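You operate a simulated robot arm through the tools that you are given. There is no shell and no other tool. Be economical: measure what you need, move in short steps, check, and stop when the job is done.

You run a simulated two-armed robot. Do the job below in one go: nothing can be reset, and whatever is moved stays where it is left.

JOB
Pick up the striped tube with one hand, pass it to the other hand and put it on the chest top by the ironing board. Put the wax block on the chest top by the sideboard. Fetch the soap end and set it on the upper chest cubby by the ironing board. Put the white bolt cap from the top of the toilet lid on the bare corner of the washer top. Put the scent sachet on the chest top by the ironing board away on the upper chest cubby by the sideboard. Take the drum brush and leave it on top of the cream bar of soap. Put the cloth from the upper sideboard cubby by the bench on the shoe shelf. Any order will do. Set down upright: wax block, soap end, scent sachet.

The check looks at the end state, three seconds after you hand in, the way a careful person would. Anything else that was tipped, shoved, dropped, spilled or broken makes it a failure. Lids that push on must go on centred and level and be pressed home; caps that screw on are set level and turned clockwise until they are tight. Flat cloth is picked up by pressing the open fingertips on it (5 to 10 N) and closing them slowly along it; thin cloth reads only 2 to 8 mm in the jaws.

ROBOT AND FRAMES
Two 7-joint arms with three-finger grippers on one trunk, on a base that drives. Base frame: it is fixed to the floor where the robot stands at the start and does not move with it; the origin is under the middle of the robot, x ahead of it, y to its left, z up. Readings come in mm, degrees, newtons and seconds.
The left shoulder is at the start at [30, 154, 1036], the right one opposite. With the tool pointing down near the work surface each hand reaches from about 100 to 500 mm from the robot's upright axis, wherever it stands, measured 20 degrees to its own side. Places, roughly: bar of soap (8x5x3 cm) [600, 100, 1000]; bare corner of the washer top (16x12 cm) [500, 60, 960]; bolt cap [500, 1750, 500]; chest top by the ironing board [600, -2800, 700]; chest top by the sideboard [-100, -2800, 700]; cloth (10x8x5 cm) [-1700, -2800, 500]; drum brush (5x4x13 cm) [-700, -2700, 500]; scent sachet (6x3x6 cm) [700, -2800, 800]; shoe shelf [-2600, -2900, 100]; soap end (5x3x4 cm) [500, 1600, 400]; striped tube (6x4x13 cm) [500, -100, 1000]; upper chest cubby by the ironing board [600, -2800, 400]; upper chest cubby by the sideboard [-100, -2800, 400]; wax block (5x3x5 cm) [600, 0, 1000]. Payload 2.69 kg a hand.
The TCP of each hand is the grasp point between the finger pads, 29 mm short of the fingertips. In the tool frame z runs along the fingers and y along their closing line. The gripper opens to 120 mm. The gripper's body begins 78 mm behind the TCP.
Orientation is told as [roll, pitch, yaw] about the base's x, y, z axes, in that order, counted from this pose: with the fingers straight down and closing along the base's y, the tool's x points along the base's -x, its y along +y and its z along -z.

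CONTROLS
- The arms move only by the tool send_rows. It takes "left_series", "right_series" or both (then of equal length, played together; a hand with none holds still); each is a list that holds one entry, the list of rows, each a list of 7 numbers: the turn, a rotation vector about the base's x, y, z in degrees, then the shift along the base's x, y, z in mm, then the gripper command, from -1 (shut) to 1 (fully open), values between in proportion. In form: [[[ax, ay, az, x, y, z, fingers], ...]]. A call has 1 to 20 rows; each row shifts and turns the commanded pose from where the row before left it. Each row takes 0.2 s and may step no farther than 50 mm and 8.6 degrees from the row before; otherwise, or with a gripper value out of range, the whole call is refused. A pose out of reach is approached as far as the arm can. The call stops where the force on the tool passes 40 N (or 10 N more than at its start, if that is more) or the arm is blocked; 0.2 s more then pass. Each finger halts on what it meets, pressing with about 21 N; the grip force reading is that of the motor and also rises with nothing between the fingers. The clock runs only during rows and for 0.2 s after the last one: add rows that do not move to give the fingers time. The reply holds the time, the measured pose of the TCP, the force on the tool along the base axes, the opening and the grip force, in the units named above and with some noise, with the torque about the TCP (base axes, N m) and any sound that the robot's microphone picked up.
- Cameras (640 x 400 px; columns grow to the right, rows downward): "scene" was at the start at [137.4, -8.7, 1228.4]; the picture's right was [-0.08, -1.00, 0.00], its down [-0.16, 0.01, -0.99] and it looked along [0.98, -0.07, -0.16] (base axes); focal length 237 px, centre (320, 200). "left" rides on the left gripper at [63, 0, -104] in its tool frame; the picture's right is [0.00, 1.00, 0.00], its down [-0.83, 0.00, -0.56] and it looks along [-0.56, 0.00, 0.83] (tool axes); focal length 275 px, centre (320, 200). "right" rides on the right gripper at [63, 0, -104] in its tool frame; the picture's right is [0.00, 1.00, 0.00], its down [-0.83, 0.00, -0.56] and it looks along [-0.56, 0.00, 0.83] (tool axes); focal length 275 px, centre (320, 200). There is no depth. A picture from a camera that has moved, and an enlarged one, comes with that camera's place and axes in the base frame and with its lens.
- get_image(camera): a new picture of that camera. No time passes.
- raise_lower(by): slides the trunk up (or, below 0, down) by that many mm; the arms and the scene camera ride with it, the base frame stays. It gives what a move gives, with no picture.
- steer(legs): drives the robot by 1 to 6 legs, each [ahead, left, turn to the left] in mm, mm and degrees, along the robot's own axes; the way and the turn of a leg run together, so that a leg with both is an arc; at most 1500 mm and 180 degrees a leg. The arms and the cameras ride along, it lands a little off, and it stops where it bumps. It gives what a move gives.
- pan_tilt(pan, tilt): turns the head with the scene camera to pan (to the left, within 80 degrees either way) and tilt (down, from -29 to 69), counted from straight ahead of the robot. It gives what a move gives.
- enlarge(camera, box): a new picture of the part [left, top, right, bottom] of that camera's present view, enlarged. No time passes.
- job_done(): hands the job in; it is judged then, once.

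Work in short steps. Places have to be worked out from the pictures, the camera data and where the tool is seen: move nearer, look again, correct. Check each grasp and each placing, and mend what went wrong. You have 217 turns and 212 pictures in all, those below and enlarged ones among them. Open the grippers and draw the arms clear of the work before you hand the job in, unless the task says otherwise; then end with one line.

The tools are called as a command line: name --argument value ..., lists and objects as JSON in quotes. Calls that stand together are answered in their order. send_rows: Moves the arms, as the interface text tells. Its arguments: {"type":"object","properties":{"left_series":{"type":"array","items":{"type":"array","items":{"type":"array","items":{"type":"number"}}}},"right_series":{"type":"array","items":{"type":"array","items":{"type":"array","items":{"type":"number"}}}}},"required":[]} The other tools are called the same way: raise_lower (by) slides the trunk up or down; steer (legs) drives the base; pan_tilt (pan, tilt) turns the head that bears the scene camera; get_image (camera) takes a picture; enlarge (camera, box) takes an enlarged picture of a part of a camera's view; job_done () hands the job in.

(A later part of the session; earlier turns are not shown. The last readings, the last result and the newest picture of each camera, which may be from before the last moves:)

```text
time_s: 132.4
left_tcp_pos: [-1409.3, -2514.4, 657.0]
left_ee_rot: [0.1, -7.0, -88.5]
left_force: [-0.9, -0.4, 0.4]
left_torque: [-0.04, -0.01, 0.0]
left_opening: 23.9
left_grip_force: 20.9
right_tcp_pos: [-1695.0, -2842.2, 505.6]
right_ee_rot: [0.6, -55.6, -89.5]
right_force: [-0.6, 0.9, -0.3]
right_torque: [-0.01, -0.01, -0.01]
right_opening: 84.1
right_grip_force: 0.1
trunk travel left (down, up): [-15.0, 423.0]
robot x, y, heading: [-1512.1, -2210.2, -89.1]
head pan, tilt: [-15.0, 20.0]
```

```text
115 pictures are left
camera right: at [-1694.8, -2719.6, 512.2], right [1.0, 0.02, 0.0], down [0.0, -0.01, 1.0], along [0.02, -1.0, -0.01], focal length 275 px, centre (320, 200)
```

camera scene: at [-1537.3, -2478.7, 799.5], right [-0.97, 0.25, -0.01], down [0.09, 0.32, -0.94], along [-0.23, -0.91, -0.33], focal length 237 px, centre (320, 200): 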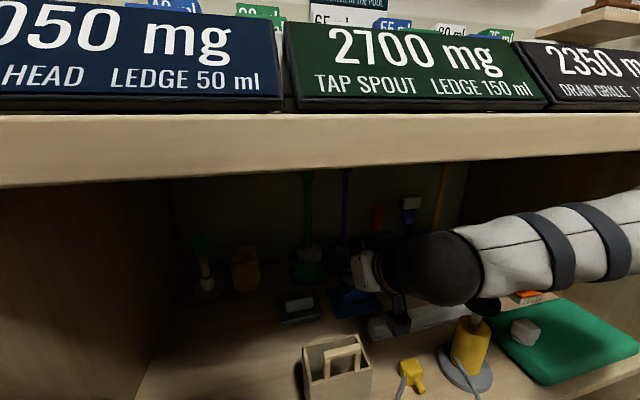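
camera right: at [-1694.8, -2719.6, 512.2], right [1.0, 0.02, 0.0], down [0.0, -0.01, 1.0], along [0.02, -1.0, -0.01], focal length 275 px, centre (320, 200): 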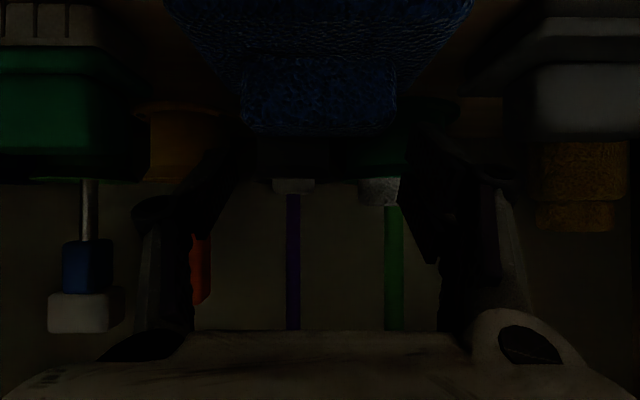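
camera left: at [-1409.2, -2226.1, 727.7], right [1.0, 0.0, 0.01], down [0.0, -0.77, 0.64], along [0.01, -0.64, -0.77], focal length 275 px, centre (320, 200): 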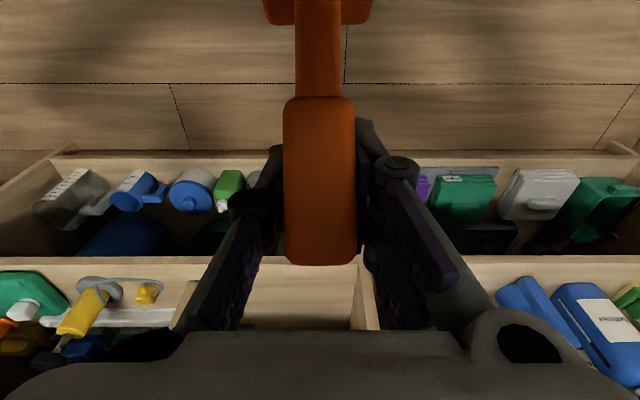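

The lump spans z 457–487 with its front at y ≈ -2825, centred. I'll go down to z ≈ 480 and close gently.

send_rows --right_series '[[[0, 0, 0, 0, -3, -9, 0.4], [0, 0, 0, 0, 0, -9, 0.4], [0, 0, 0, 0, 0, -7, 0.4], [0, 0, 0, 0, 0, 0, 0.2], [0, 0, 0, 0, 0, 0, 0.0], [0, 0, 0, 0, 0, 0, -0.2], [0, 0, 0, 0, 0, 0, -0.4], [0, 0, 0, 0, 0, 0, -0.6], [0, 0, 0, 0, 0, 0, -0.6]]]'

get_image --camera "right"

```text
time_s: 133.6
left_tcp_pos: [-1410.1, -2514.8, 656.5]
left_ee_rot: [0.1, -7.1, -88.5]
left_force: [-0.3, 0.2, -0.5]
left_torque: [-0.09, 0.01, 0.01]
left_opening: 23.8
left_grip_force: 21.2
right_tcp_pos: [-1688.2, -2847.9, 486.6]
right_ee_rot: [1.4, -56.4, -89.5]
right_force: [1.6, 1.5, 18.8]
right_torque: [-0.09, -0.83, 0.07]
right_opening: 73.3
right_grip_force: 9.3
trunk travel left (down, up): [-15.0, 423.0]
robot x, y, heading: [-1511.6, -2210.9, -89.3]
head pan, tilt: [-15.0, 20.0]
stopped in row 5 (right hand): the force on the tool passed its limit at 43 N (the readings are from after the stop); the commanded pose is now the measured one
```

```text
114 pictures are left
camera right: at [-1690.4, -2724.9, 491.5], right [1.0, 0.03, 0.01], down [-0.01, 0.01, 1.0], along [0.03, -1.0, 0.01], focal length 275 px, centre (320, 200)
```

right: 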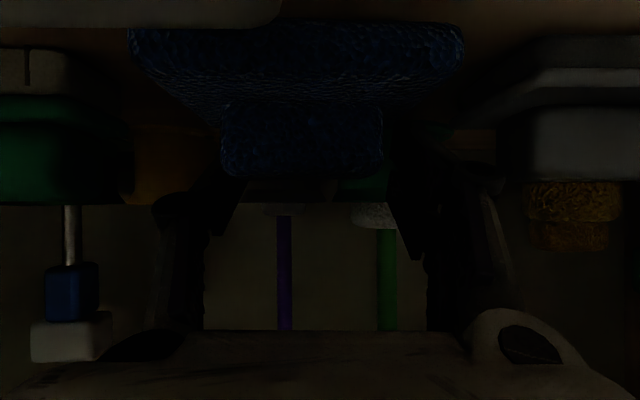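

One fingertip is pressing on the pad at 19 N. I'll lift 6 mm, recentre and close on the lump.

send_rows --right_series '[[[0, 0, 0, -4, 0, 4, 0.3], [0, 0, 0, -3, 0, 2, 0.1], [0, 0, 0, 0, 0, 0, -0.1], [0, 0, 0, 0, 0, 0, -0.3], [0, 0, 0, 0, 0, 0, -0.5], [0, 0, 0, 0, 0, 0, -0.6], [0, 0, 0, 0, 0, 0, -0.6]]]'

get_image --camera "right"

```text
time_s: 135.2
left_tcp_pos: [-1409.1, -2514.8, 656.4]
left_ee_rot: [0.1, -7.0, -88.5]
left_force: [-0.1, -0.8, -1.5]
left_torque: [-0.04, 0.0, 0.03]
left_opening: 24.0
left_grip_force: 20.9
right_tcp_pos: [-1697.1, -2845.9, 489.9]
right_ee_rot: [1.2, -56.2, -89.6]
right_force: [-0.7, 0.7, 0.5]
right_torque: [-0.01, 0.0, 0.02]
right_opening: 58.2
right_grip_force: 21.2
trunk travel left (down, up): [-15.0, 423.0]
robot x, y, heading: [-1510.2, -2213.2, -88.8]
head pan, tilt: [-15.0, 20.0]
```

```text
113 pictures are left
camera right: at [-1698.7, -2723.8, 496.4], right [1.0, 0.03, 0.01], down [-0.01, 0.0, 1.0], along [0.03, -1.0, 0.0], focal length 275 px, centre (320, 200)
```

right: 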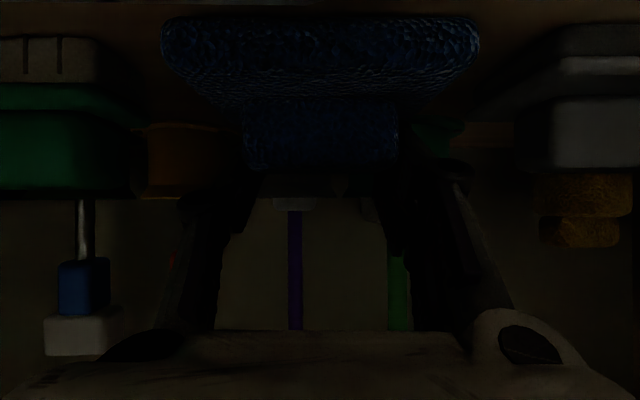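

It grips at 58 mm. I'll lift 40 mm and verify.

send_rows --right_series '[[[0, 0, 0, 0, 0, 12, -0.6], [0, 0, 0, 0, 0, 14, -0.6], [0, 0, 0, 0, 0, 16, -0.6], [0, 0, 0, 0, 0, 0, -0.6]]]'

get_image --camera "right"

get_image --camera "scene"

```text
time_s: 136.2
left_tcp_pos: [-1409.4, -2514.8, 657.9]
left_ee_rot: [0.1, -7.0, -88.5]
left_force: [0.2, -0.4, -1.1]
left_torque: [-0.01, -0.01, 0.0]
left_opening: 24.0
left_grip_force: 20.7
right_tcp_pos: [-1697.5, -2846.4, 532.4]
right_ee_rot: [1.0, -56.1, -89.7]
right_force: [-0.7, 0.3, 0.2]
right_torque: [0.03, 0.0, 0.03]
right_opening: 58.1
right_grip_force: 20.9
trunk travel left (down, up): [-15.0, 423.0]
robot x, y, heading: [-1512.6, -2212.4, -89.4]
head pan, tilt: [-15.0, 20.0]
```

```text
112 pictures are left
camera right: at [-1700.3, -2723.9, 538.6], right [1.0, 0.03, 0.01], down [-0.01, 0.0, 1.0], along [0.03, -1.0, 0.0], focal length 275 px, centre (320, 200)
```

right: 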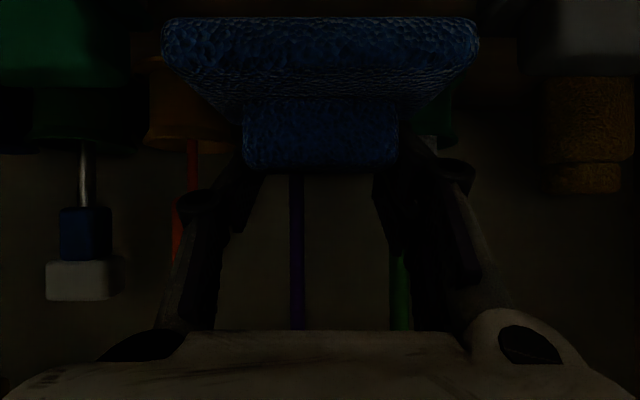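

```text
111 pictures are left
camera scene: at [-1536.1, -2478.6, 799.6], right [-0.97, 0.25, 0.0], down [0.09, 0.32, -0.94], along [-0.23, -0.91, -0.33], focal length 237 px, centre (320, 200)
```

scene: 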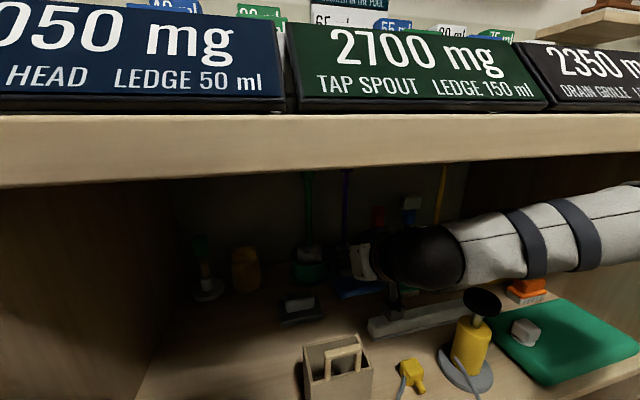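

The cloth is lifted whole. I'll withdraw it on a rising diagonal to pass over the plug and between bag and iron, while keeping the wrist below the board.

send_rows --right_series '[[[0, 0, 0, -6, 25, 15, -0.6], [0, 0, 0, 0, 25, 17, -0.6], [0, 0, 0, 0, 22, 15, -0.6], [0, 0, 0, 0, 20, 15, -0.6], [0, 0, 0, 0, 20, 14, -0.6], [0, 0, 0, 0, 20, 14, -0.6], [0, 0, 0, 0, 0, 0, -0.6]]]'

get_image --camera "scene"

get_image --camera "right"

```text
time_s: 137.8
left_tcp_pos: [-1409.1, -2514.2, 656.9]
left_ee_rot: [0.0, -7.0, -88.4]
left_force: [0.5, -0.2, -1.1]
left_torque: [-0.04, 0.01, 0.03]
left_opening: 24.1
left_grip_force: 20.8
right_tcp_pos: [-1700.9, -2720.8, 625.6]
right_ee_rot: [1.0, -56.0, -89.5]
right_force: [-0.3, -0.2, -0.1]
right_torque: [-0.04, 0.03, 0.0]
right_opening: 58.0
right_grip_force: 20.5
right hand out of reach, approached as far as the arm can: row 6
trunk travel left (down, up): [-15.0, 423.0]
robot x, y, heading: [-1514.8, -2213.7, -89.1]
head pan, tilt: [-15.0, 20.0]
```

```text
110 pictures are left
camera scene: at [-1535.9, -2478.6, 799.6], right [-0.97, 0.25, 0.0], down [0.09, 0.32, -0.94], along [-0.23, -0.91, -0.33], focal length 237 px, centre (320, 200)
```

scene: 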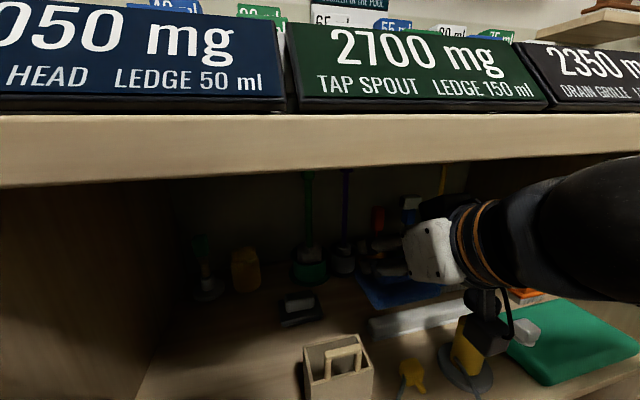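

```text
109 pictures are left
camera right: at [-1702.4, -2598.5, 631.5], right [1.0, 0.03, 0.01], down [-0.01, 0.0, 1.0], along [0.03, -1.0, 0.0], focal length 275 px, centre (320, 200)
```

right: 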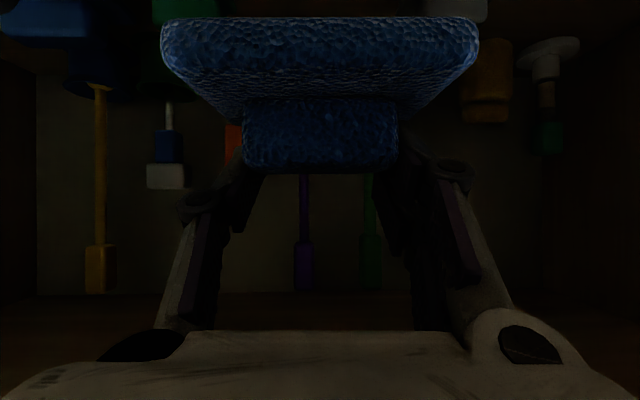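

Everything's clear. I'll back the base straight out.

steer --legs '[[-320, 0, 0]]'

pan_tilt --pan -10 --tilt 25

get_image --camera "scene"

```text
time_s: 139.9
left_tcp_pos: [-1411.4, -2201.2, 653.5]
left_ee_rot: [0.0, -6.3, -88.3]
left_force: [-0.3, 0.2, -0.6]
left_torque: [-0.1, -0.02, -0.01]
left_opening: 24.1
left_grip_force: 20.9
right_tcp_pos: [-1703.3, -2408.9, 619.7]
right_ee_rot: [0.9, -55.6, -89.2]
right_force: [0.8, 0.7, 0.0]
right_torque: [0.0, 0.0, 0.02]
right_opening: 57.8
right_grip_force: 21.6
trunk travel left (down, up): [-15.0, 423.0]
robot x, y, heading: [-1519.7, -1889.0, -89.0]
head pan, tilt: [-15.0, 20.0]
```

```text
time_s: 140.6
left_tcp_pos: [-1410.6, -2200.9, 652.7]
left_ee_rot: [0.1, -6.3, -88.3]
left_force: [2.1, 0.6, -2.7]
left_torque: [-0.1, 0.32, -0.11]
left_opening: 24.0
left_grip_force: 21.0
right_tcp_pos: [-1702.3, -2408.9, 620.0]
right_ee_rot: [0.9, -55.6, -89.2]
right_force: [-0.9, -0.2, -0.4]
right_torque: [0.01, 0.01, -0.02]
right_opening: 58.0
right_grip_force: 20.6
trunk travel left (down, up): [-15.0, 423.0]
robot x, y, heading: [-1519.1, -1894.7, -89.1]
head pan, tilt: [-10.0, 25.0]
```

```text
108 pictures are left
camera scene: at [-1530.5, -2167.7, 789.0], right [-0.99, 0.16, 0.0], down [0.07, 0.42, -0.91], along [-0.15, -0.9, -0.42], focal length 237 px, centre (320, 200)
```

scene: 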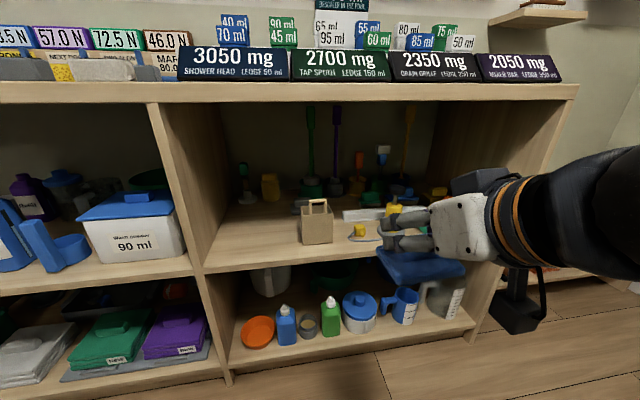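

The cloth is out and the cubby is undisturbed. Next is the shoe shelf at about x = -2600; I'll pan right to look before driving.

pan_tilt --pan -60 --tilt 25

get_image --camera "scene"

```text
time_s: 141.8
left_tcp_pos: [-1410.1, -2200.3, 652.9]
left_ee_rot: [0.0, -6.3, -88.3]
left_force: [0.0, 0.7, -1.6]
left_torque: [-0.06, 0.04, 0.03]
left_opening: 23.9
left_grip_force: 20.8
right_tcp_pos: [-1702.7, -2408.2, 620.0]
right_ee_rot: [0.9, -55.6, -89.2]
right_force: [0.5, 0.7, -0.2]
right_torque: [0.01, 0.02, -0.04]
right_opening: 57.9
right_grip_force: 20.6
trunk travel left (down, up): [-15.0, 423.0]
robot x, y, heading: [-1513.0, -1892.0, -89.0]
head pan, tilt: [-60.0, 25.0]
```

```text
107 pictures are left
camera scene: at [-1594.6, -2124.1, 788.8], right [-0.51, 0.86, 0.0], down [0.36, 0.22, -0.91], along [-0.78, -0.47, -0.42], focal length 237 px, centre (320, 200)
```

scene: 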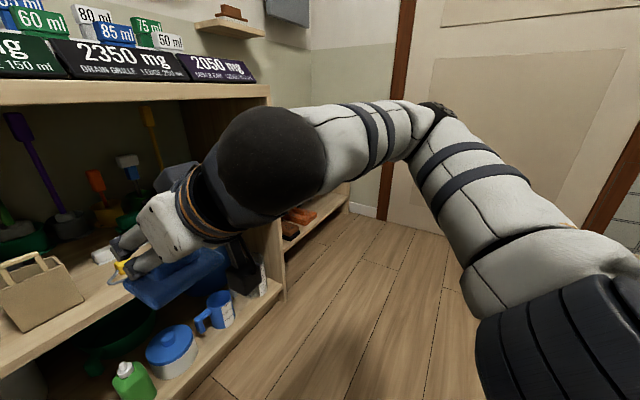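

The floor to the right is clear and a bench with a shoe shelf stands next to the sideboard. I'll drive 800 mm right and look at it.

steer --legs '[[0, -800, -1]]'

pan_tilt --pan -15 --tilt 40

get_image --camera "scene"

get_image --camera "right"

```text
time_s: 148.2
left_tcp_pos: [-2201.8, -2207.3, 653.4]
left_ee_rot: [0.0, -6.3, -89.5]
left_force: [0.0, 0.3, -0.2]
left_torque: [-0.06, 0.0, -0.03]
left_opening: 24.1
left_grip_force: 21.3
right_tcp_pos: [-2498.8, -2406.8, 620.0]
right_ee_rot: [0.8, -55.6, -90.5]
right_force: [-0.4, -0.2, 0.2]
right_torque: [-0.03, 0.0, 0.02]
right_opening: 57.8
right_grip_force: 20.4
trunk travel left (down, up): [-15.0, 423.0]
robot x, y, heading: [-2303.2, -1895.3, -90.6]
head pan, tilt: [-60.0, 25.0]
```

```text
time_s: 149.3
left_tcp_pos: [-2202.3, -2206.6, 653.8]
left_ee_rot: [0.0, -6.3, -89.6]
left_force: [-0.2, 0.0, -1.5]
left_torque: [-0.06, -0.01, -0.01]
left_opening: 23.6
left_grip_force: 20.8
right_tcp_pos: [-2499.2, -2408.6, 619.7]
right_ee_rot: [0.9, -55.6, -90.5]
right_force: [1.3, 0.9, 0.2]
right_torque: [-0.01, 0.01, -0.01]
right_opening: 58.0
right_grip_force: 20.8
trunk travel left (down, up): [-15.0, 423.0]
robot x, y, heading: [-2298.4, -1899.5, -90.2]
head pan, tilt: [-15.0, 40.0]
```

```text
106 pictures are left
camera scene: at [-2327.3, -2162.4, 765.5], right [-0.96, 0.27, 0.0], down [0.17, 0.62, -0.77], along [-0.2, -0.74, -0.64], focal length 237 px, centre (320, 200)
```

scene: 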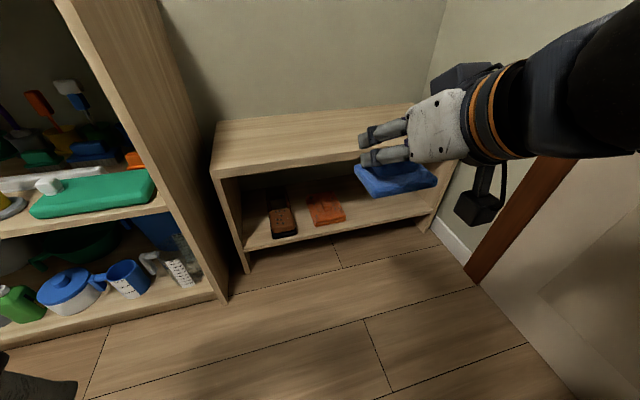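

```text
105 pictures are left
camera right: at [-2498.3, -2285.5, 627.6], right [1.0, 0.01, 0.01], down [-0.01, -0.01, 1.0], along [0.01, -1.0, -0.01], focal length 275 px, centre (320, 200)
```

right: 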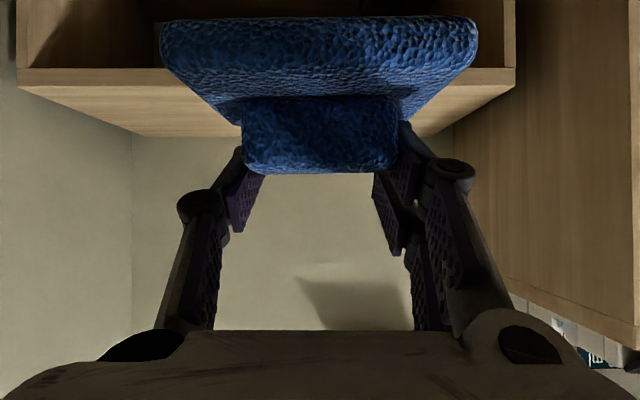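

The shoe shelf is at z ≈ 108, front y ≈ -2725, with the bench top above at 412–445. The right part (x < -2610) is free. I'll move 180 mm right and 180 mm ahead and lower the cloth in front of the bench.

steer --legs '[[0, -180, 0], [180, 0, 0.5]]'

send_rows --right_series '[[[0, 0, 0, 0, 0, -45, -0.6], [0, 0, 0, 0, 0, -45, -0.6], [0, 0, 0, 0, 0, -45, -0.6], [0, 0, 0, 0, 0, -45, -0.6], [0, 0, 0, 0, 0, -45, -0.6], [0, 0, 0, 0, 0, -45, -0.6], [0, 0, 0, 0, 0, 0, -0.6]]]'

get_image --camera "scene"

get_image --camera "right"

```text
time_s: 152.4
left_tcp_pos: [-2378.3, -2381.9, 653.7]
left_ee_rot: [0.0, -6.4, -89.4]
left_force: [0.0, -0.5, -1.3]
left_torque: [-0.03, -0.01, 0.0]
left_opening: 24.0
left_grip_force: 20.9
right_tcp_pos: [-2673.1, -2584.1, 619.6]
right_ee_rot: [0.9, -55.6, -90.2]
right_force: [1.2, 0.6, -0.8]
right_torque: [0.01, 0.02, 0.0]
right_opening: 57.8
right_grip_force: 20.8
trunk travel left (down, up): [-15.0, 423.0]
robot x, y, heading: [-2480.0, -2070.0, -90.2]
head pan, tilt: [-15.0, 40.0]
```

```text
time_s: 154.0
left_tcp_pos: [-2377.6, -2382.2, 652.7]
left_ee_rot: [0.0, -6.4, -89.4]
left_force: [-0.1, -0.5, -0.4]
left_torque: [-0.04, 0.01, 0.01]
left_opening: 23.7
left_grip_force: 20.8
right_tcp_pos: [-2671.6, -2608.9, 436.4]
right_ee_rot: [0.8, -55.6, -90.2]
right_force: [-0.9, -0.2, -0.5]
right_torque: [-0.04, 0.01, -0.01]
right_opening: 57.9
right_grip_force: 20.4
right hand out of reach, approached as far as the arm can: row 1, 2, 5, 6
trunk travel left (down, up): [-15.0, 423.0]
robot x, y, heading: [-2476.5, -2072.1, -90.4]
head pan, tilt: [-15.0, 40.0]
```

```text
104 pictures are left
camera scene: at [-2502.5, -2338.5, 765.5], right [-0.97, 0.26, 0.0], down [0.17, 0.62, -0.77], along [-0.2, -0.74, -0.64], focal length 237 px, centre (320, 200)
```

scene: 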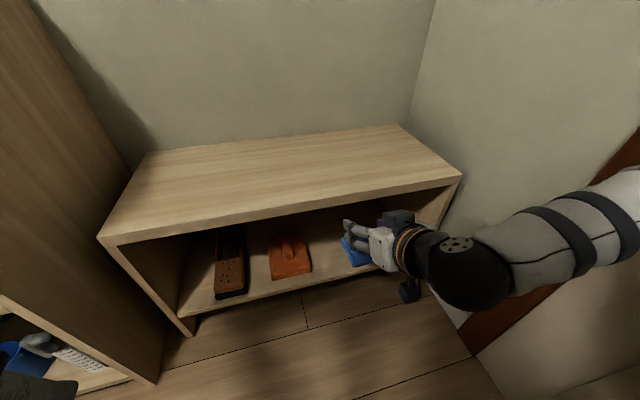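

```text
103 pictures are left
camera right: at [-2671.9, -2486.1, 443.2], right [1.0, 0.01, 0.01], down [-0.01, -0.01, 1.0], along [0.01, -1.0, -0.01], focal length 275 px, centre (320, 200)
```

right: 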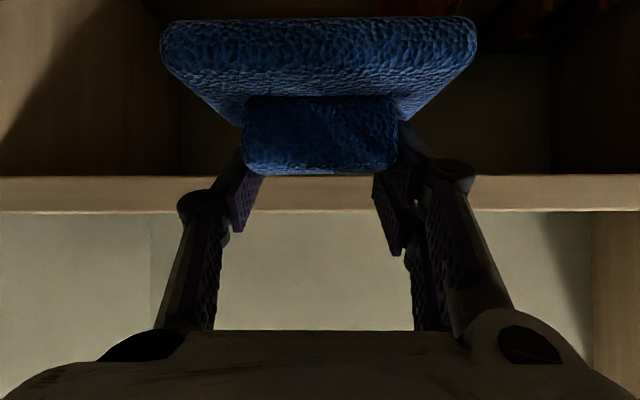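

The hand stops at z ≈ 436 in this posture. I'll reduce the pitch to about 38°, where the arm extends more naturally downward, and keep lowering.

send_rows --right_series '[[[6, 0, 0, 0, 0, -25, -0.6], [6, 0, 0, 0, 0, -35, -0.6], [6, 0, 0, 0, 0, -40, -0.6], [0, 0, 0, 0, 0, -40, -0.6], [0, 0, 0, 0, 0, -40, -0.6], [0, 0, 0, 0, 0, -40, -0.6], [0, 0, 0, 0, 0, 0, -0.6]]]'

get_image --camera "scene"

```text
time_s: 155.6
left_tcp_pos: [-2377.8, -2382.0, 653.1]
left_ee_rot: [-0.1, -6.4, -89.3]
left_force: [0.3, -0.7, -1.0]
left_torque: [-0.07, -0.02, 0.02]
left_opening: 23.8
left_grip_force: 20.5
right_tcp_pos: [-2672.2, -2608.9, 244.6]
right_ee_rot: [0.8, -37.6, -90.2]
right_force: [0.6, -0.1, -0.7]
right_torque: [-0.01, 0.01, -0.01]
right_opening: 58.0
right_grip_force: 20.9
right hand out of reach, approached as far as the arm can: row 6
trunk travel left (down, up): [-15.0, 423.0]
robot x, y, heading: [-2477.2, -2073.7, -90.1]
head pan, tilt: [-15.0, 40.0]
```

```text
102 pictures are left
camera scene: at [-2502.5, -2338.5, 765.5], right [-0.97, 0.26, 0.0], down [0.17, 0.62, -0.77], along [-0.2, -0.74, -0.64], focal length 237 px, centre (320, 200)
```

scene: 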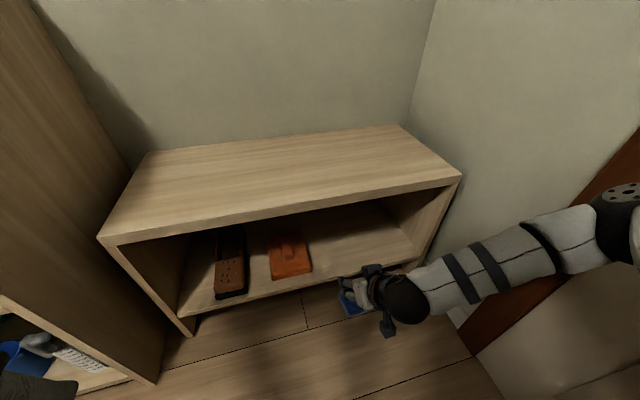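

The cloth is now at z ≈ 245 in front of the shelf. I'll drive 100 mm ahead and then feed it in forward and down while restoring the pitch.

steer --legs '[[100, 0, 0]]'

send_rows --right_series '[[[-3, 0, 0, 0, -20, -15, -0.6], [-3, 0, 0, 0, -20, -15, -0.6], [-3, 0, 0, 0, -20, -15, -0.6], [-3, 0, 0, 0, -20, -10, -0.6], [-3, 0, 0, 0, -10, -5, -0.6], [0, 0, 0, 0, 0, 0, -0.6]]]'

get_image --camera "scene"

get_image --camera "right"

```text
time_s: 156.7
left_tcp_pos: [-2378.2, -2483.1, 652.9]
left_ee_rot: [0.0, -6.4, -89.4]
left_force: [0.2, 1.2, -0.9]
left_torque: [-0.09, 0.01, 0.0]
left_opening: 24.1
left_grip_force: 21.2
right_tcp_pos: [-2673.1, -2709.3, 244.0]
right_ee_rot: [0.8, -37.5, -90.1]
right_force: [-0.5, 0.5, 0.9]
right_torque: [0.0, 0.02, 0.01]
right_opening: 57.9
right_grip_force: 20.7
trunk travel left (down, up): [-15.0, 423.0]
robot x, y, heading: [-2479.2, -2171.0, -90.2]
head pan, tilt: [-15.0, 40.0]
```

```text
time_s: 158.1
left_tcp_pos: [-2378.6, -2483.7, 653.8]
left_ee_rot: [0.1, -6.3, -89.4]
left_force: [0.2, 0.0, -0.8]
left_torque: [-0.03, 0.02, 0.0]
left_opening: 23.9
left_grip_force: 20.3
right_tcp_pos: [-2680.3, -2721.1, 245.1]
right_ee_rot: [1.6, -38.2, -90.4]
right_force: [-0.2, 0.6, -1.3]
right_torque: [0.0, 0.02, 0.04]
right_opening: 57.9
right_grip_force: 21.1
right hand out of reach, approached as far as the arm can: row 1, 2, 3, 4, 5
trunk travel left (down, up): [-15.0, 423.0]
robot x, y, heading: [-2480.7, -2174.8, -90.3]
head pan, tilt: [-15.0, 40.0]
```

```text
101 pictures are left
camera scene: at [-2502.8, -2438.8, 765.5], right [-0.97, 0.26, 0.0], down [0.17, 0.62, -0.77], along [-0.2, -0.74, -0.64], focal length 237 px, centre (320, 200)
```

scene: 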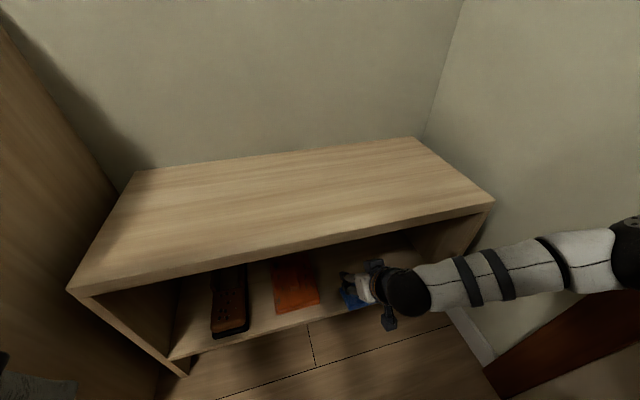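

```text
100 pictures are left
camera right: at [-2680.9, -2605.8, 289.7], right [1.0, 0.01, 0.02], down [-0.01, -0.31, 0.95], along [0.02, -0.95, -0.31], focal length 275 px, centre (320, 200)
```

right: 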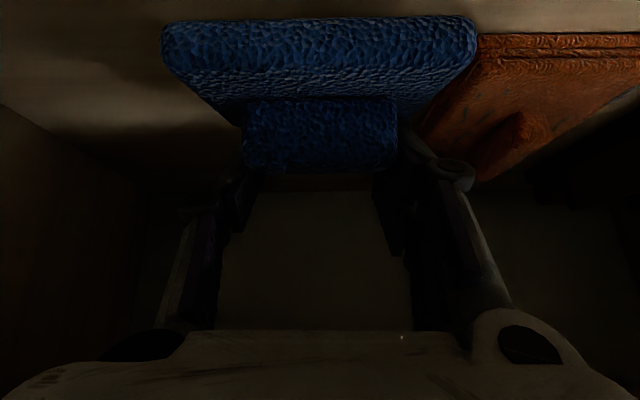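

The arm is at full stretch, so I'll pull it in and lower it to z ≈ 178 in front of the shelf, then drive it in with the base.

send_rows --right_series '[[[0, 0, 0, 0, 29, -20, -0.6], [0, 0, 0, 0, 29, -22, -0.6], [0, 0, 0, 0, 28, -25, -0.6], [0, 0, 0, 0, 0, 0, -0.6]]]'

get_image --camera "right"

get_image --camera "scene"

```text
time_s: 159.1
left_tcp_pos: [-2378.4, -2482.7, 654.0]
left_ee_rot: [0.0, -6.4, -89.4]
left_force: [-0.2, 0.0, -1.2]
left_torque: [-0.03, 0.0, 0.02]
left_opening: 23.8
left_grip_force: 21.1
right_tcp_pos: [-2679.1, -2721.0, 246.0]
right_ee_rot: [1.7, -38.2, -90.4]
right_force: [-0.4, 0.1, -0.7]
right_torque: [-0.04, 0.0, 0.01]
right_opening: 57.9
right_grip_force: 21.6
right hand out of reach, approached as far as the arm can: row 1, 2, 3
trunk travel left (down, up): [-15.0, 423.0]
robot x, y, heading: [-2479.4, -2176.1, -90.3]
head pan, tilt: [-15.0, 40.0]
```

```text
99 pictures are left
camera right: at [-2680.7, -2605.8, 289.7], right [1.0, 0.01, 0.02], down [-0.01, -0.31, 0.95], along [0.02, -0.95, -0.31], focal length 275 px, centre (320, 200)
```

right: 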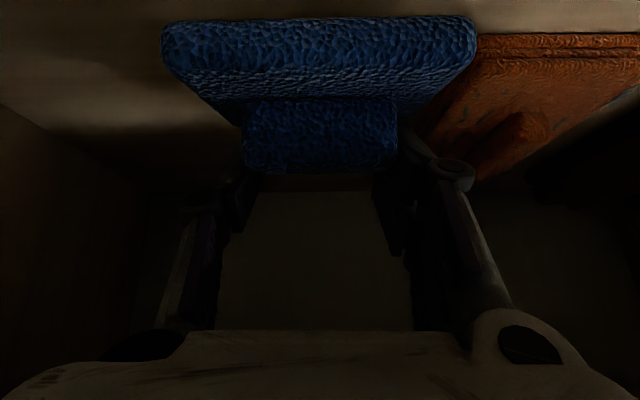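

```text
98 pictures are left
camera scene: at [-2502.8, -2438.8, 765.5], right [-0.97, 0.26, 0.0], down [0.17, 0.62, -0.77], along [-0.2, -0.74, -0.64], focal length 237 px, centre (320, 200)
```

scene: 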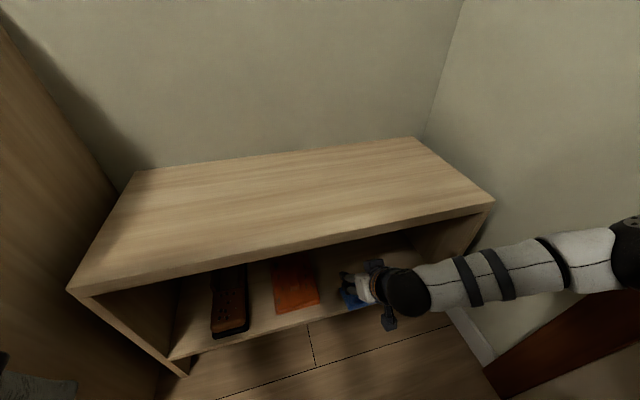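

That direction is at a joint limit. I'll try reducing the pitch further, letting the hand hang and reach lower.

send_rows --right_series '[[[6, 0, 0, 0, 10, -10, -0.6], [6, 0, 0, 0, 15, -20, -0.6], [6, 0, 0, 0, 15, -25, -0.6], [0, 0, 0, 0, 10, -25, -0.6], [0, 0, 0, 0, 0, 0, -0.6]]]'

get_image --camera "scene"

```text
time_s: 160.3
left_tcp_pos: [-2378.2, -2482.8, 652.6]
left_ee_rot: [0.0, -6.5, -89.4]
left_force: [0.1, 0.4, -0.5]
left_torque: [-0.06, 0.01, -0.02]
left_opening: 23.9
left_grip_force: 20.9
right_tcp_pos: [-2677.9, -2670.8, 163.2]
right_ee_rot: [1.6, -20.3, -90.3]
right_force: [0.4, -0.5, -0.3]
right_torque: [0.02, -0.01, 0.0]
right_opening: 58.0
right_grip_force: 20.9
trunk travel left (down, up): [-15.0, 423.0]
robot x, y, heading: [-2479.3, -2170.9, -90.3]
head pan, tilt: [-15.0, 40.0]
```

```text
97 pictures are left
camera scene: at [-2502.8, -2438.8, 765.5], right [-0.97, 0.26, 0.0], down [0.17, 0.62, -0.77], along [-0.2, -0.74, -0.64], focal length 237 px, centre (320, 200)
```

scene: 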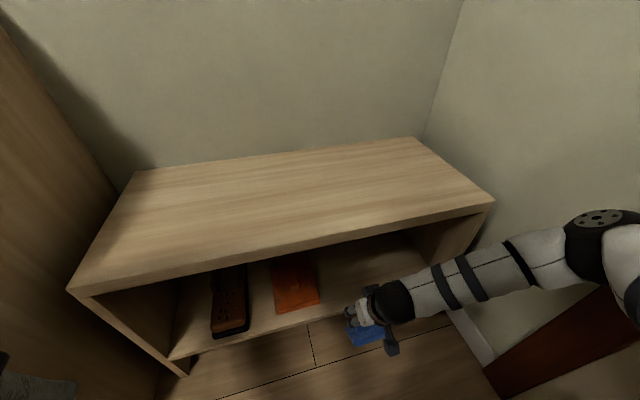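

The wrist limits the pitch here, because the forearm comes in from the right. I'll yaw the hand left, in line with the forearm, and see whether a flatter pitch becomes reachable.

send_rows --right_series '[[[0, 0, 8, 0, 5, 5, -0.6], [0, 0, 8, 0, 5, 5, -0.6], [0, 0, 8, 0, 0, 5, -0.6], [0, 0, 8, 0, 0, 5, -0.6], [-5, -3, 0, 0, 0, 5, -0.6], [-5, -3, 0, 0, 0, 5, -0.6], [-5, -3, 0, 0, 0, 5, -0.6], [0, 0, 0, 0, 0, 0, -0.6]]]'

get_image --camera "scene"

```text
time_s: 162.1
left_tcp_pos: [-2378.6, -2482.8, 653.3]
left_ee_rot: [0.0, -6.4, -89.4]
left_force: [-0.1, -0.3, -1.5]
left_torque: [-0.02, 0.01, -0.02]
left_opening: 23.8
left_grip_force: 20.2
right_tcp_pos: [-2679.2, -2661.0, 200.9]
right_ee_rot: [1.2, -37.7, -58.1]
right_force: [-0.3, -0.7, -0.6]
right_torque: [0.03, -0.03, 0.0]
right_opening: 58.0
right_grip_force: 21.3
trunk travel left (down, up): [-15.0, 423.0]
robot x, y, heading: [-2480.1, -2174.6, -90.1]
head pan, tilt: [-15.0, 40.0]
```

```text
96 pictures are left
camera scene: at [-2502.8, -2438.8, 765.5], right [-0.97, 0.26, 0.0], down [0.17, 0.62, -0.77], along [-0.2, -0.74, -0.64], focal length 237 px, centre (320, 200)
```

scene: 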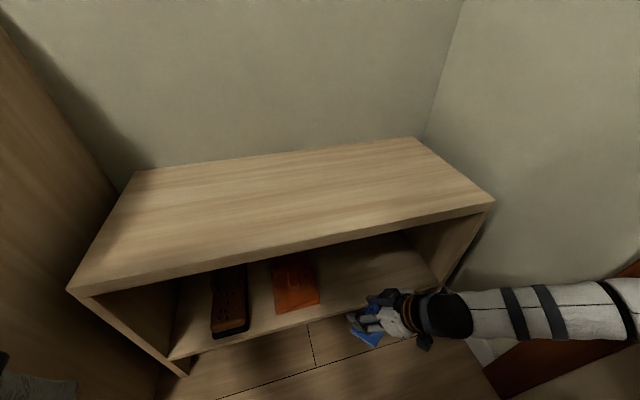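

The yaw helped: pitch 38° at z ≈ 200 with margin. I'll flatten it the rest of the way and shift slightly right of the orange item.

send_rows --right_series '[[[-5, -3, 0, -5, 0, 0, -0.6], [-5, -3, 0, -5, 0, 0, -0.6], [-5, -3, 0, -5, 0, -5, -0.6], [0, 0, 0, 0, 0, -10, -0.6], [0, 0, 0, 0, 0, 0, -0.6]]]'

get_image --camera "right"

get_image --camera "scene"

```text
time_s: 163.3
left_tcp_pos: [-2377.8, -2481.7, 654.3]
left_ee_rot: [0.0, -6.3, -89.3]
left_force: [0.1, 0.5, 0.0]
left_torque: [-0.06, -0.01, -0.01]
left_opening: 23.8
left_grip_force: 20.6
right_tcp_pos: [-2694.8, -2664.4, 187.3]
right_ee_rot: [0.6, -55.5, -57.6]
right_force: [-1.2, 0.2, 12.1]
right_torque: [-0.47, 0.21, -0.02]
right_opening: 58.1
right_grip_force: 20.9
trunk travel left (down, up): [-15.0, 423.0]
robot x, y, heading: [-2482.3, -2172.1, -90.0]
head pan, tilt: [-15.0, 40.0]
```

```text
95 pictures are left
camera right: at [-2758.1, -2559.9, 196.0], right [0.84, 0.54, 0.0], down [0.01, -0.01, 1.0], along [0.54, -0.84, -0.01], focal length 275 px, centre (320, 200)
```

right: 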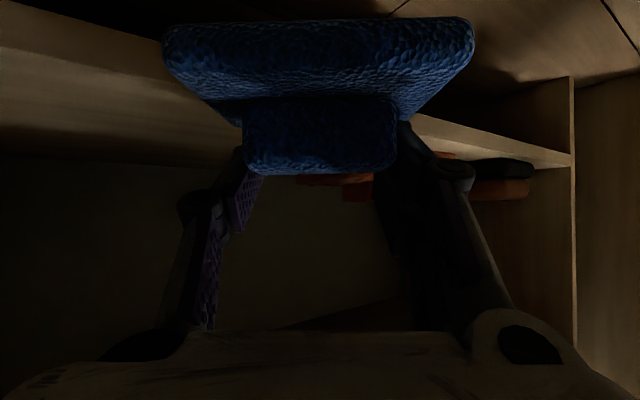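

```text
94 pictures are left
camera scene: at [-2502.6, -2438.2, 765.8], right [-0.97, 0.26, 0.0], down [0.17, 0.62, -0.77], along [-0.2, -0.74, -0.64], focal length 237 px, centre (320, 200)
```

scene: 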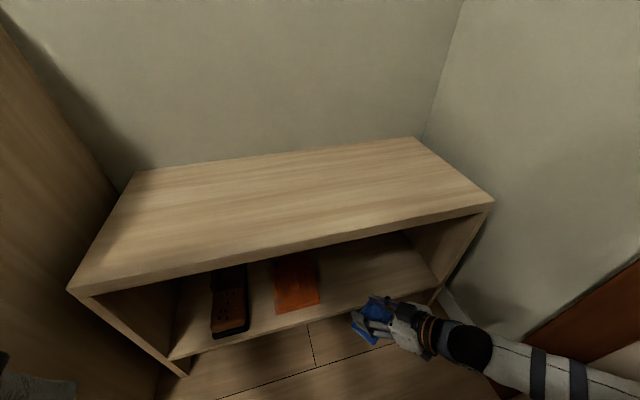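

A 12 N contact shows the pad's far edge touching the shelf front, so the shelf top is at z ≈ 145 and its front at y ≈ -2690. I'll raise 25 mm and drive 110 mm forward to bring the cloth over the shelf.

send_rows --right_series '[[[0, 0, 0, 0, 5, 15, -0.6], [0, 0, 0, 0, 0, 15, -0.6], [0, 0, 0, 0, 0, 0, -0.6]]]'

steer --legs '[[115, 0, 0]]'

get_image --camera "right"

get_image --camera "scene"

```text
time_s: 164.1
left_tcp_pos: [-2378.2, -2482.0, 652.8]
left_ee_rot: [0.0, -6.4, -89.4]
left_force: [0.3, -0.1, -1.0]
left_torque: [-0.07, -0.01, -0.04]
left_opening: 23.6
left_grip_force: 21.4
right_tcp_pos: [-2692.9, -2657.1, 216.2]
right_ee_rot: [0.9, -55.0, -57.9]
right_force: [-0.1, 0.8, -0.3]
right_torque: [0.0, -0.02, -0.02]
right_opening: 58.1
right_grip_force: 20.8
trunk travel left (down, up): [-15.0, 423.0]
robot x, y, heading: [-2476.7, -2172.4, -90.4]
head pan, tilt: [-15.0, 40.0]
```

```text
time_s: 165.2
left_tcp_pos: [-2376.0, -2522.0, 665.2]
left_ee_rot: [-0.3, -8.9, -87.8]
left_force: [0.5, -0.3, -0.7]
left_torque: [-0.03, 0.01, -0.01]
left_opening: 24.0
left_grip_force: 21.6
right_tcp_pos: [-2685.6, -2707.8, 220.9]
right_ee_rot: [0.5, -55.9, -56.4]
right_force: [0.7, -0.1, -0.3]
right_torque: [0.01, -0.03, 0.0]
right_opening: 58.0
right_grip_force: 20.8
trunk travel left (down, up): [-15.0, 423.0]
robot x, y, heading: [-2484.0, -2222.7, -88.9]
head pan, tilt: [-15.0, 40.0]
stopped in leg 1: the robot was blocked; the commanded pose is now the measured one
```

```text
93 pictures are left
camera right: at [-2752.7, -2607.7, 228.1], right [0.83, 0.56, 0.0], down [0.0, -0.01, 1.0], along [0.56, -0.83, -0.01], focal length 275 px, centre (320, 200)
```

right: 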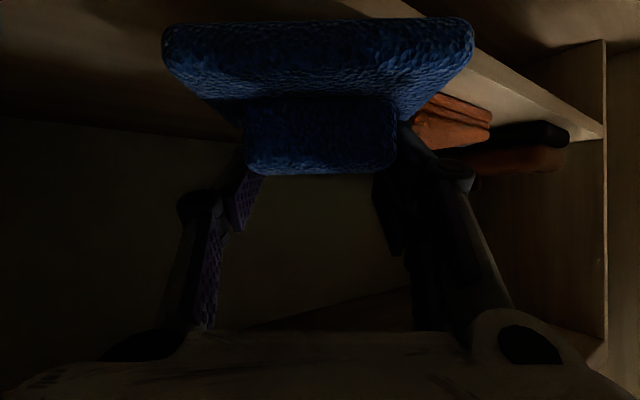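

```text
92 pictures are left
camera scene: at [-2503.2, -2480.0, 768.7], right [-0.97, 0.24, -0.01], down [0.16, 0.62, -0.77], along [-0.18, -0.75, -0.64], focal length 237 px, centre (320, 200)
```

scene: 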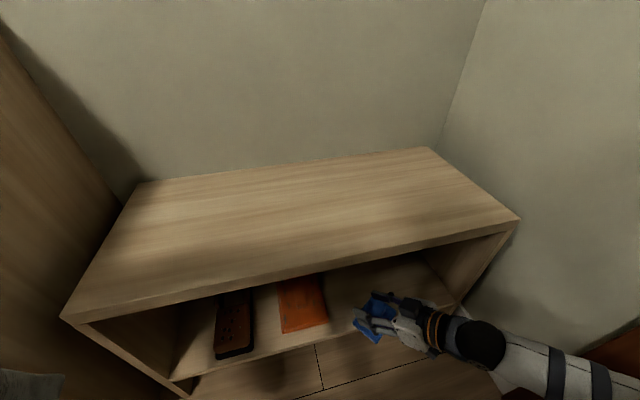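

The base is blocked at this distance, so I'll extend the arm the remaining 65 mm.

send_rows --right_series '[[[0, 0, 0, 0, -22, 0, -0.6], [0, 0, 0, 0, -22, 0, -0.6], [0, 0, 0, 0, -22, 0, -0.6], [0, 0, 0, 0, 0, 0, -0.6]]]'

get_image --camera "right"

get_image --camera "scene"

```text
time_s: 166.2
left_tcp_pos: [-2375.5, -2523.2, 665.1]
left_ee_rot: [-0.4, -8.9, -87.8]
left_force: [-0.3, -1.0, -1.5]
left_torque: [-0.05, 0.01, -0.04]
left_opening: 23.7
left_grip_force: 21.4
right_tcp_pos: [-2686.3, -2775.1, 222.9]
right_ee_rot: [0.2, -56.0, -56.3]
right_force: [-0.4, -0.1, 0.0]
right_torque: [0.0, -0.03, 0.0]
right_opening: 57.7
right_grip_force: 20.8
trunk travel left (down, up): [-15.0, 423.0]
robot x, y, heading: [-2485.1, -2222.1, -89.0]
head pan, tilt: [-15.0, 40.0]
```

```text
91 pictures are left
camera right: at [-2752.8, -2674.1, 229.9], right [0.83, 0.56, 0.0], down [0.0, 0.0, 1.0], along [0.56, -0.83, 0.0], focal length 275 px, centre (320, 200)
```

right: 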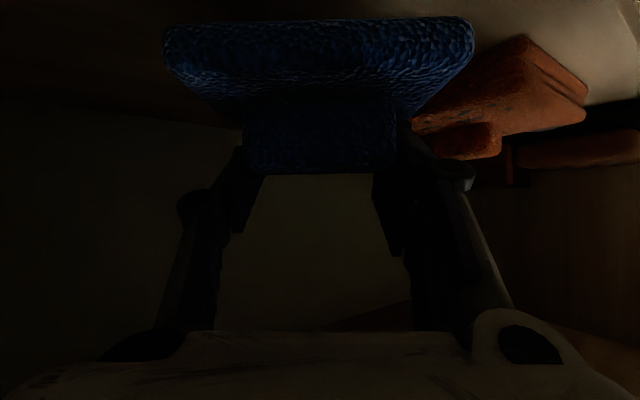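

```text
90 pictures are left
camera scene: at [-2503.2, -2479.1, 769.1], right [-0.97, 0.24, -0.01], down [0.16, 0.61, -0.77], along [-0.18, -0.75, -0.63], focal length 237 px, centre (320, 200)
```

scene: 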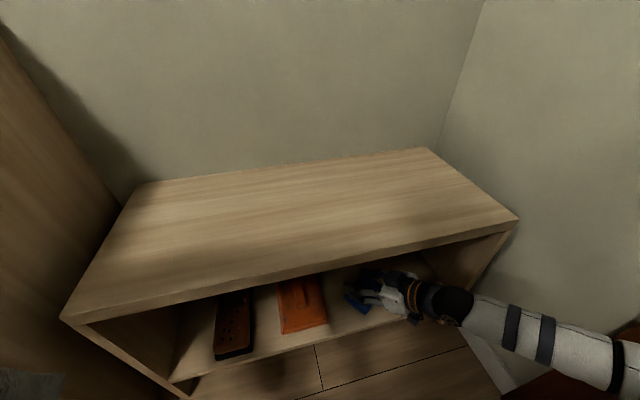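

The cloth is well inside and about 60 mm clear of the orange item. I'll lower it onto the shelf.

send_rows --right_series '[[[0, 0, 0, 0, 0, -15, -0.6], [0, 0, 0, 0, 0, -10, -0.6], [0, 0, 0, 0, 0, -5, -0.6], [0, 0, 0, 0, 0, -4, -0.6], [0, 0, 0, 0, 0, 0, -0.6]]]'

get_image --camera "right"

```text
time_s: 167.4
left_tcp_pos: [-2374.8, -2523.4, 663.6]
left_ee_rot: [-0.3, -8.9, -87.8]
left_force: [0.4, -0.1, -1.6]
left_torque: [-0.11, -0.01, 0.01]
left_opening: 24.2
left_grip_force: 21.0
right_tcp_pos: [-2685.4, -2776.0, 189.9]
right_ee_rot: [0.3, -56.0, -56.3]
right_force: [0.3, -0.2, -0.2]
right_torque: [0.03, 0.01, 0.0]
right_opening: 57.8
right_grip_force: 20.9
trunk travel left (down, up): [-15.0, 423.0]
robot x, y, heading: [-2481.9, -2225.1, -89.2]
head pan, tilt: [-15.0, 40.0]
```

```text
89 pictures are left
camera right: at [-2752.4, -2674.0, 197.0], right [0.83, 0.56, 0.0], down [0.0, 0.0, 1.0], along [0.56, -0.83, 0.0], focal length 275 px, centre (320, 200)
```

right: 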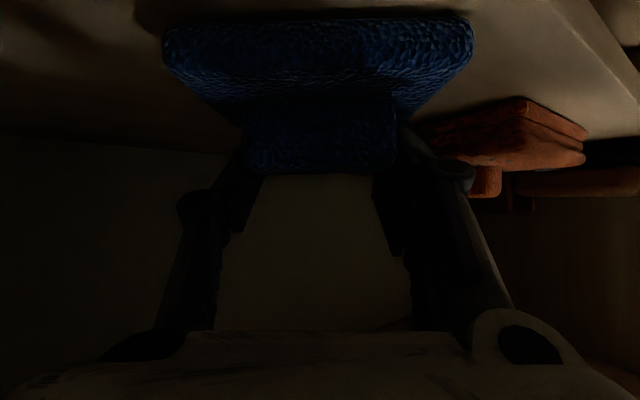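

Shelf contact must be very close now. I'll continue in 3 mm steps until it touches.

send_rows --right_series '[[[0, 0, 0, 0, 0, -3, -0.6], [0, 0, 0, 0, 0, -3, -0.6], [0, 0, 0, 0, 0, -3, -0.6], [0, 0, 0, 0, 0, 0, -0.6]]]'

```text
time_s: 168.2
left_tcp_pos: [-2374.4, -2522.8, 664.6]
left_ee_rot: [-0.4, -8.9, -87.8]
left_force: [-0.8, 0.4, -0.2]
left_torque: [-0.06, -0.01, 0.04]
left_opening: 24.1
left_grip_force: 21.0
right_tcp_pos: [-2684.4, -2780.1, 187.5]
right_ee_rot: [0.3, -56.9, -56.4]
right_force: [-3.9, 0.4, 13.5]
right_torque: [0.33, -0.32, 0.13]
right_opening: 58.3
right_grip_force: 20.6
trunk travel left (down, up): [-15.0, 423.0]
robot x, y, heading: [-2480.5, -2218.4, -88.9]
head pan, tilt: [-15.0, 40.0]
stopped in row 3 (right hand): the force on the tool passed its limit at 45 N (the readings are from after the stop); the commanded pose is now the measured one
```

It's on the shelf. I'll release it and withdraw along the tool axis.

send_rows --right_series '[[[0, 0, 0, 0, 0, 1, -0.2], [0, 0, 0, 0, 0, 1, 0.1], [0, 0, 0, 0, 0, 1, 0.3], [0, 0, 0, 0, 0, 0, 0.3], [0, 0, 0, -9, 13, 12, 0.3], [0, 0, 0, -14, 20, 17, 0.3], [0, 0, 0, -14, 20, 17, 0.3], [0, 0, 0, -14, 20, 10, 0.3], [0, 0, 0, 0, 0, 0, 0.3]]]'

get_image --camera "right"

get_image --camera "scene"

```text
time_s: 170.4
left_tcp_pos: [-2365.7, -2525.1, 663.2]
left_ee_rot: [-0.4, -8.6, -86.7]
left_force: [-0.6, 0.1, -0.2]
left_torque: [-0.1, 0.01, -0.01]
left_opening: 23.8
left_grip_force: 21.3
right_tcp_pos: [-2681.9, -2709.1, 239.1]
right_ee_rot: [12.4, -59.5, -66.5]
right_force: [0.6, -0.1, 0.1]
right_torque: [0.02, -0.02, -0.01]
right_opening: 78.0
right_grip_force: 0.1
trunk travel left (down, up): [-15.0, 423.0]
robot x, y, heading: [-2483.2, -2219.1, -88.1]
head pan, tilt: [-15.0, 40.0]
stopped in row 9 (right hand): the arm was blocked; the commanded pose is now the measured one
```

```text
88 pictures are left
camera right: at [-2749.2, -2608.1, 237.3], right [0.82, 0.56, 0.11], down [-0.13, 0.0, 0.99], along [0.56, -0.83, 0.07], focal length 275 px, centre (320, 200)
```

right: 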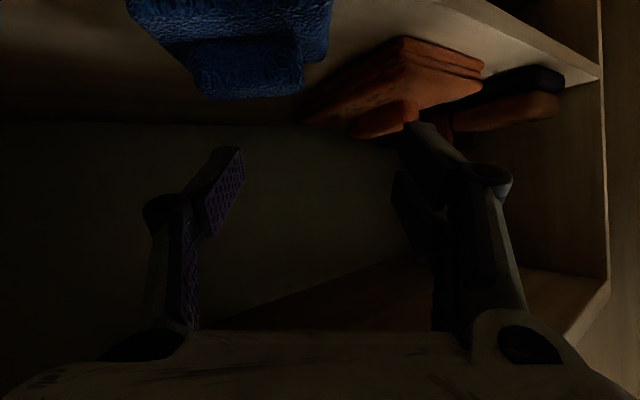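

```text
87 pictures are left
camera scene: at [-2494.5, -2485.9, 767.4], right [-0.97, 0.22, 0.0], down [0.15, 0.62, -0.77], along [-0.17, -0.75, -0.64], focal length 237 px, centre (320, 200)
```

scene: 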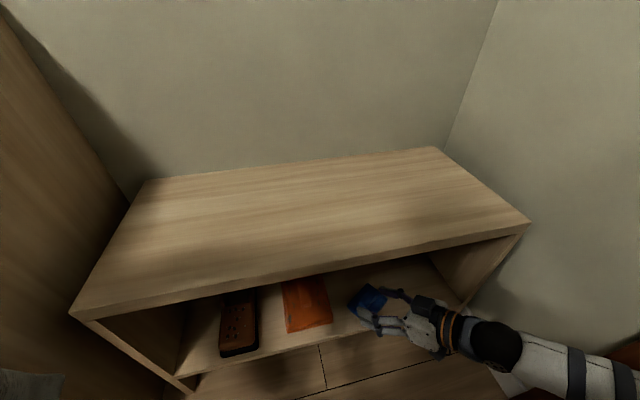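

The cloth lies on the shelf. The right elbow seems to be touching the side wall, so I'll back straight out with the base, then check.

steer --legs '[[-200, 20, 0]]'

get_image --camera "scene"

get_image --camera "left"

```text
time_s: 172.0
left_tcp_pos: [-2353.1, -2330.7, 661.2]
left_ee_rot: [-0.5, -8.2, -86.7]
left_force: [-0.5, 0.3, -1.6]
left_torque: [0.0, 0.0, 0.0]
left_opening: 23.5
left_grip_force: 20.6
right_tcp_pos: [-2670.3, -2512.6, 236.2]
right_ee_rot: [12.4, -59.2, -66.5]
right_force: [0.8, -0.6, -0.4]
right_torque: [-0.02, 0.01, -0.01]
right_opening: 78.2
right_grip_force: 0.0
trunk travel left (down, up): [-15.0, 423.0]
robot x, y, heading: [-2467.1, -2019.9, -88.0]
head pan, tilt: [-15.0, 40.0]
```

```text
86 pictures are left
camera scene: at [-2480.3, -2291.3, 765.5], right [-0.97, 0.22, 0.0], down [0.14, 0.63, -0.77], along [-0.17, -0.75, -0.64], focal length 237 px, centre (320, 200)
```

scene: 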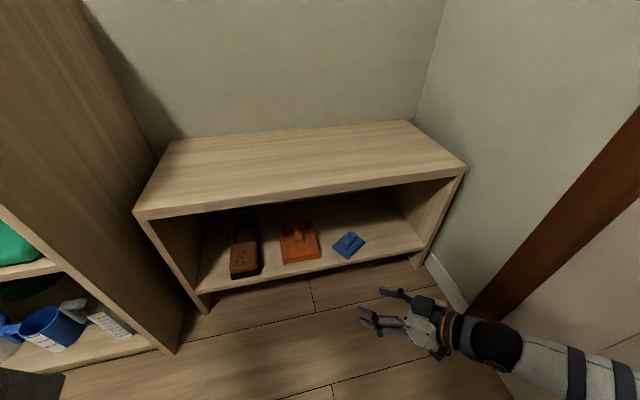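

```text
85 pictures are left
camera left: at [-2354.0, -2254.4, 754.1], right [1.0, 0.05, -0.01], down [0.04, -0.74, 0.67], along [0.03, -0.67, -0.74], focal length 275 px, centre (320, 200)
```

left: 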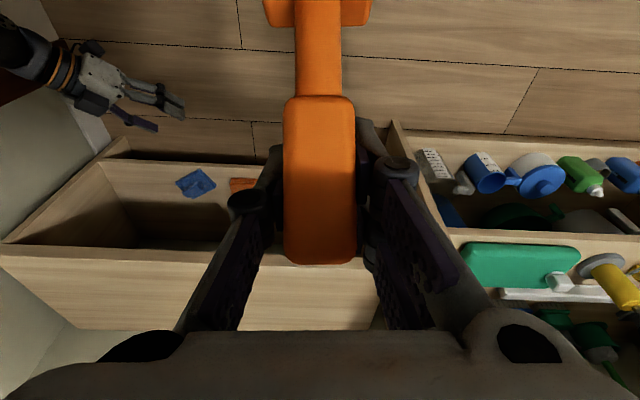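

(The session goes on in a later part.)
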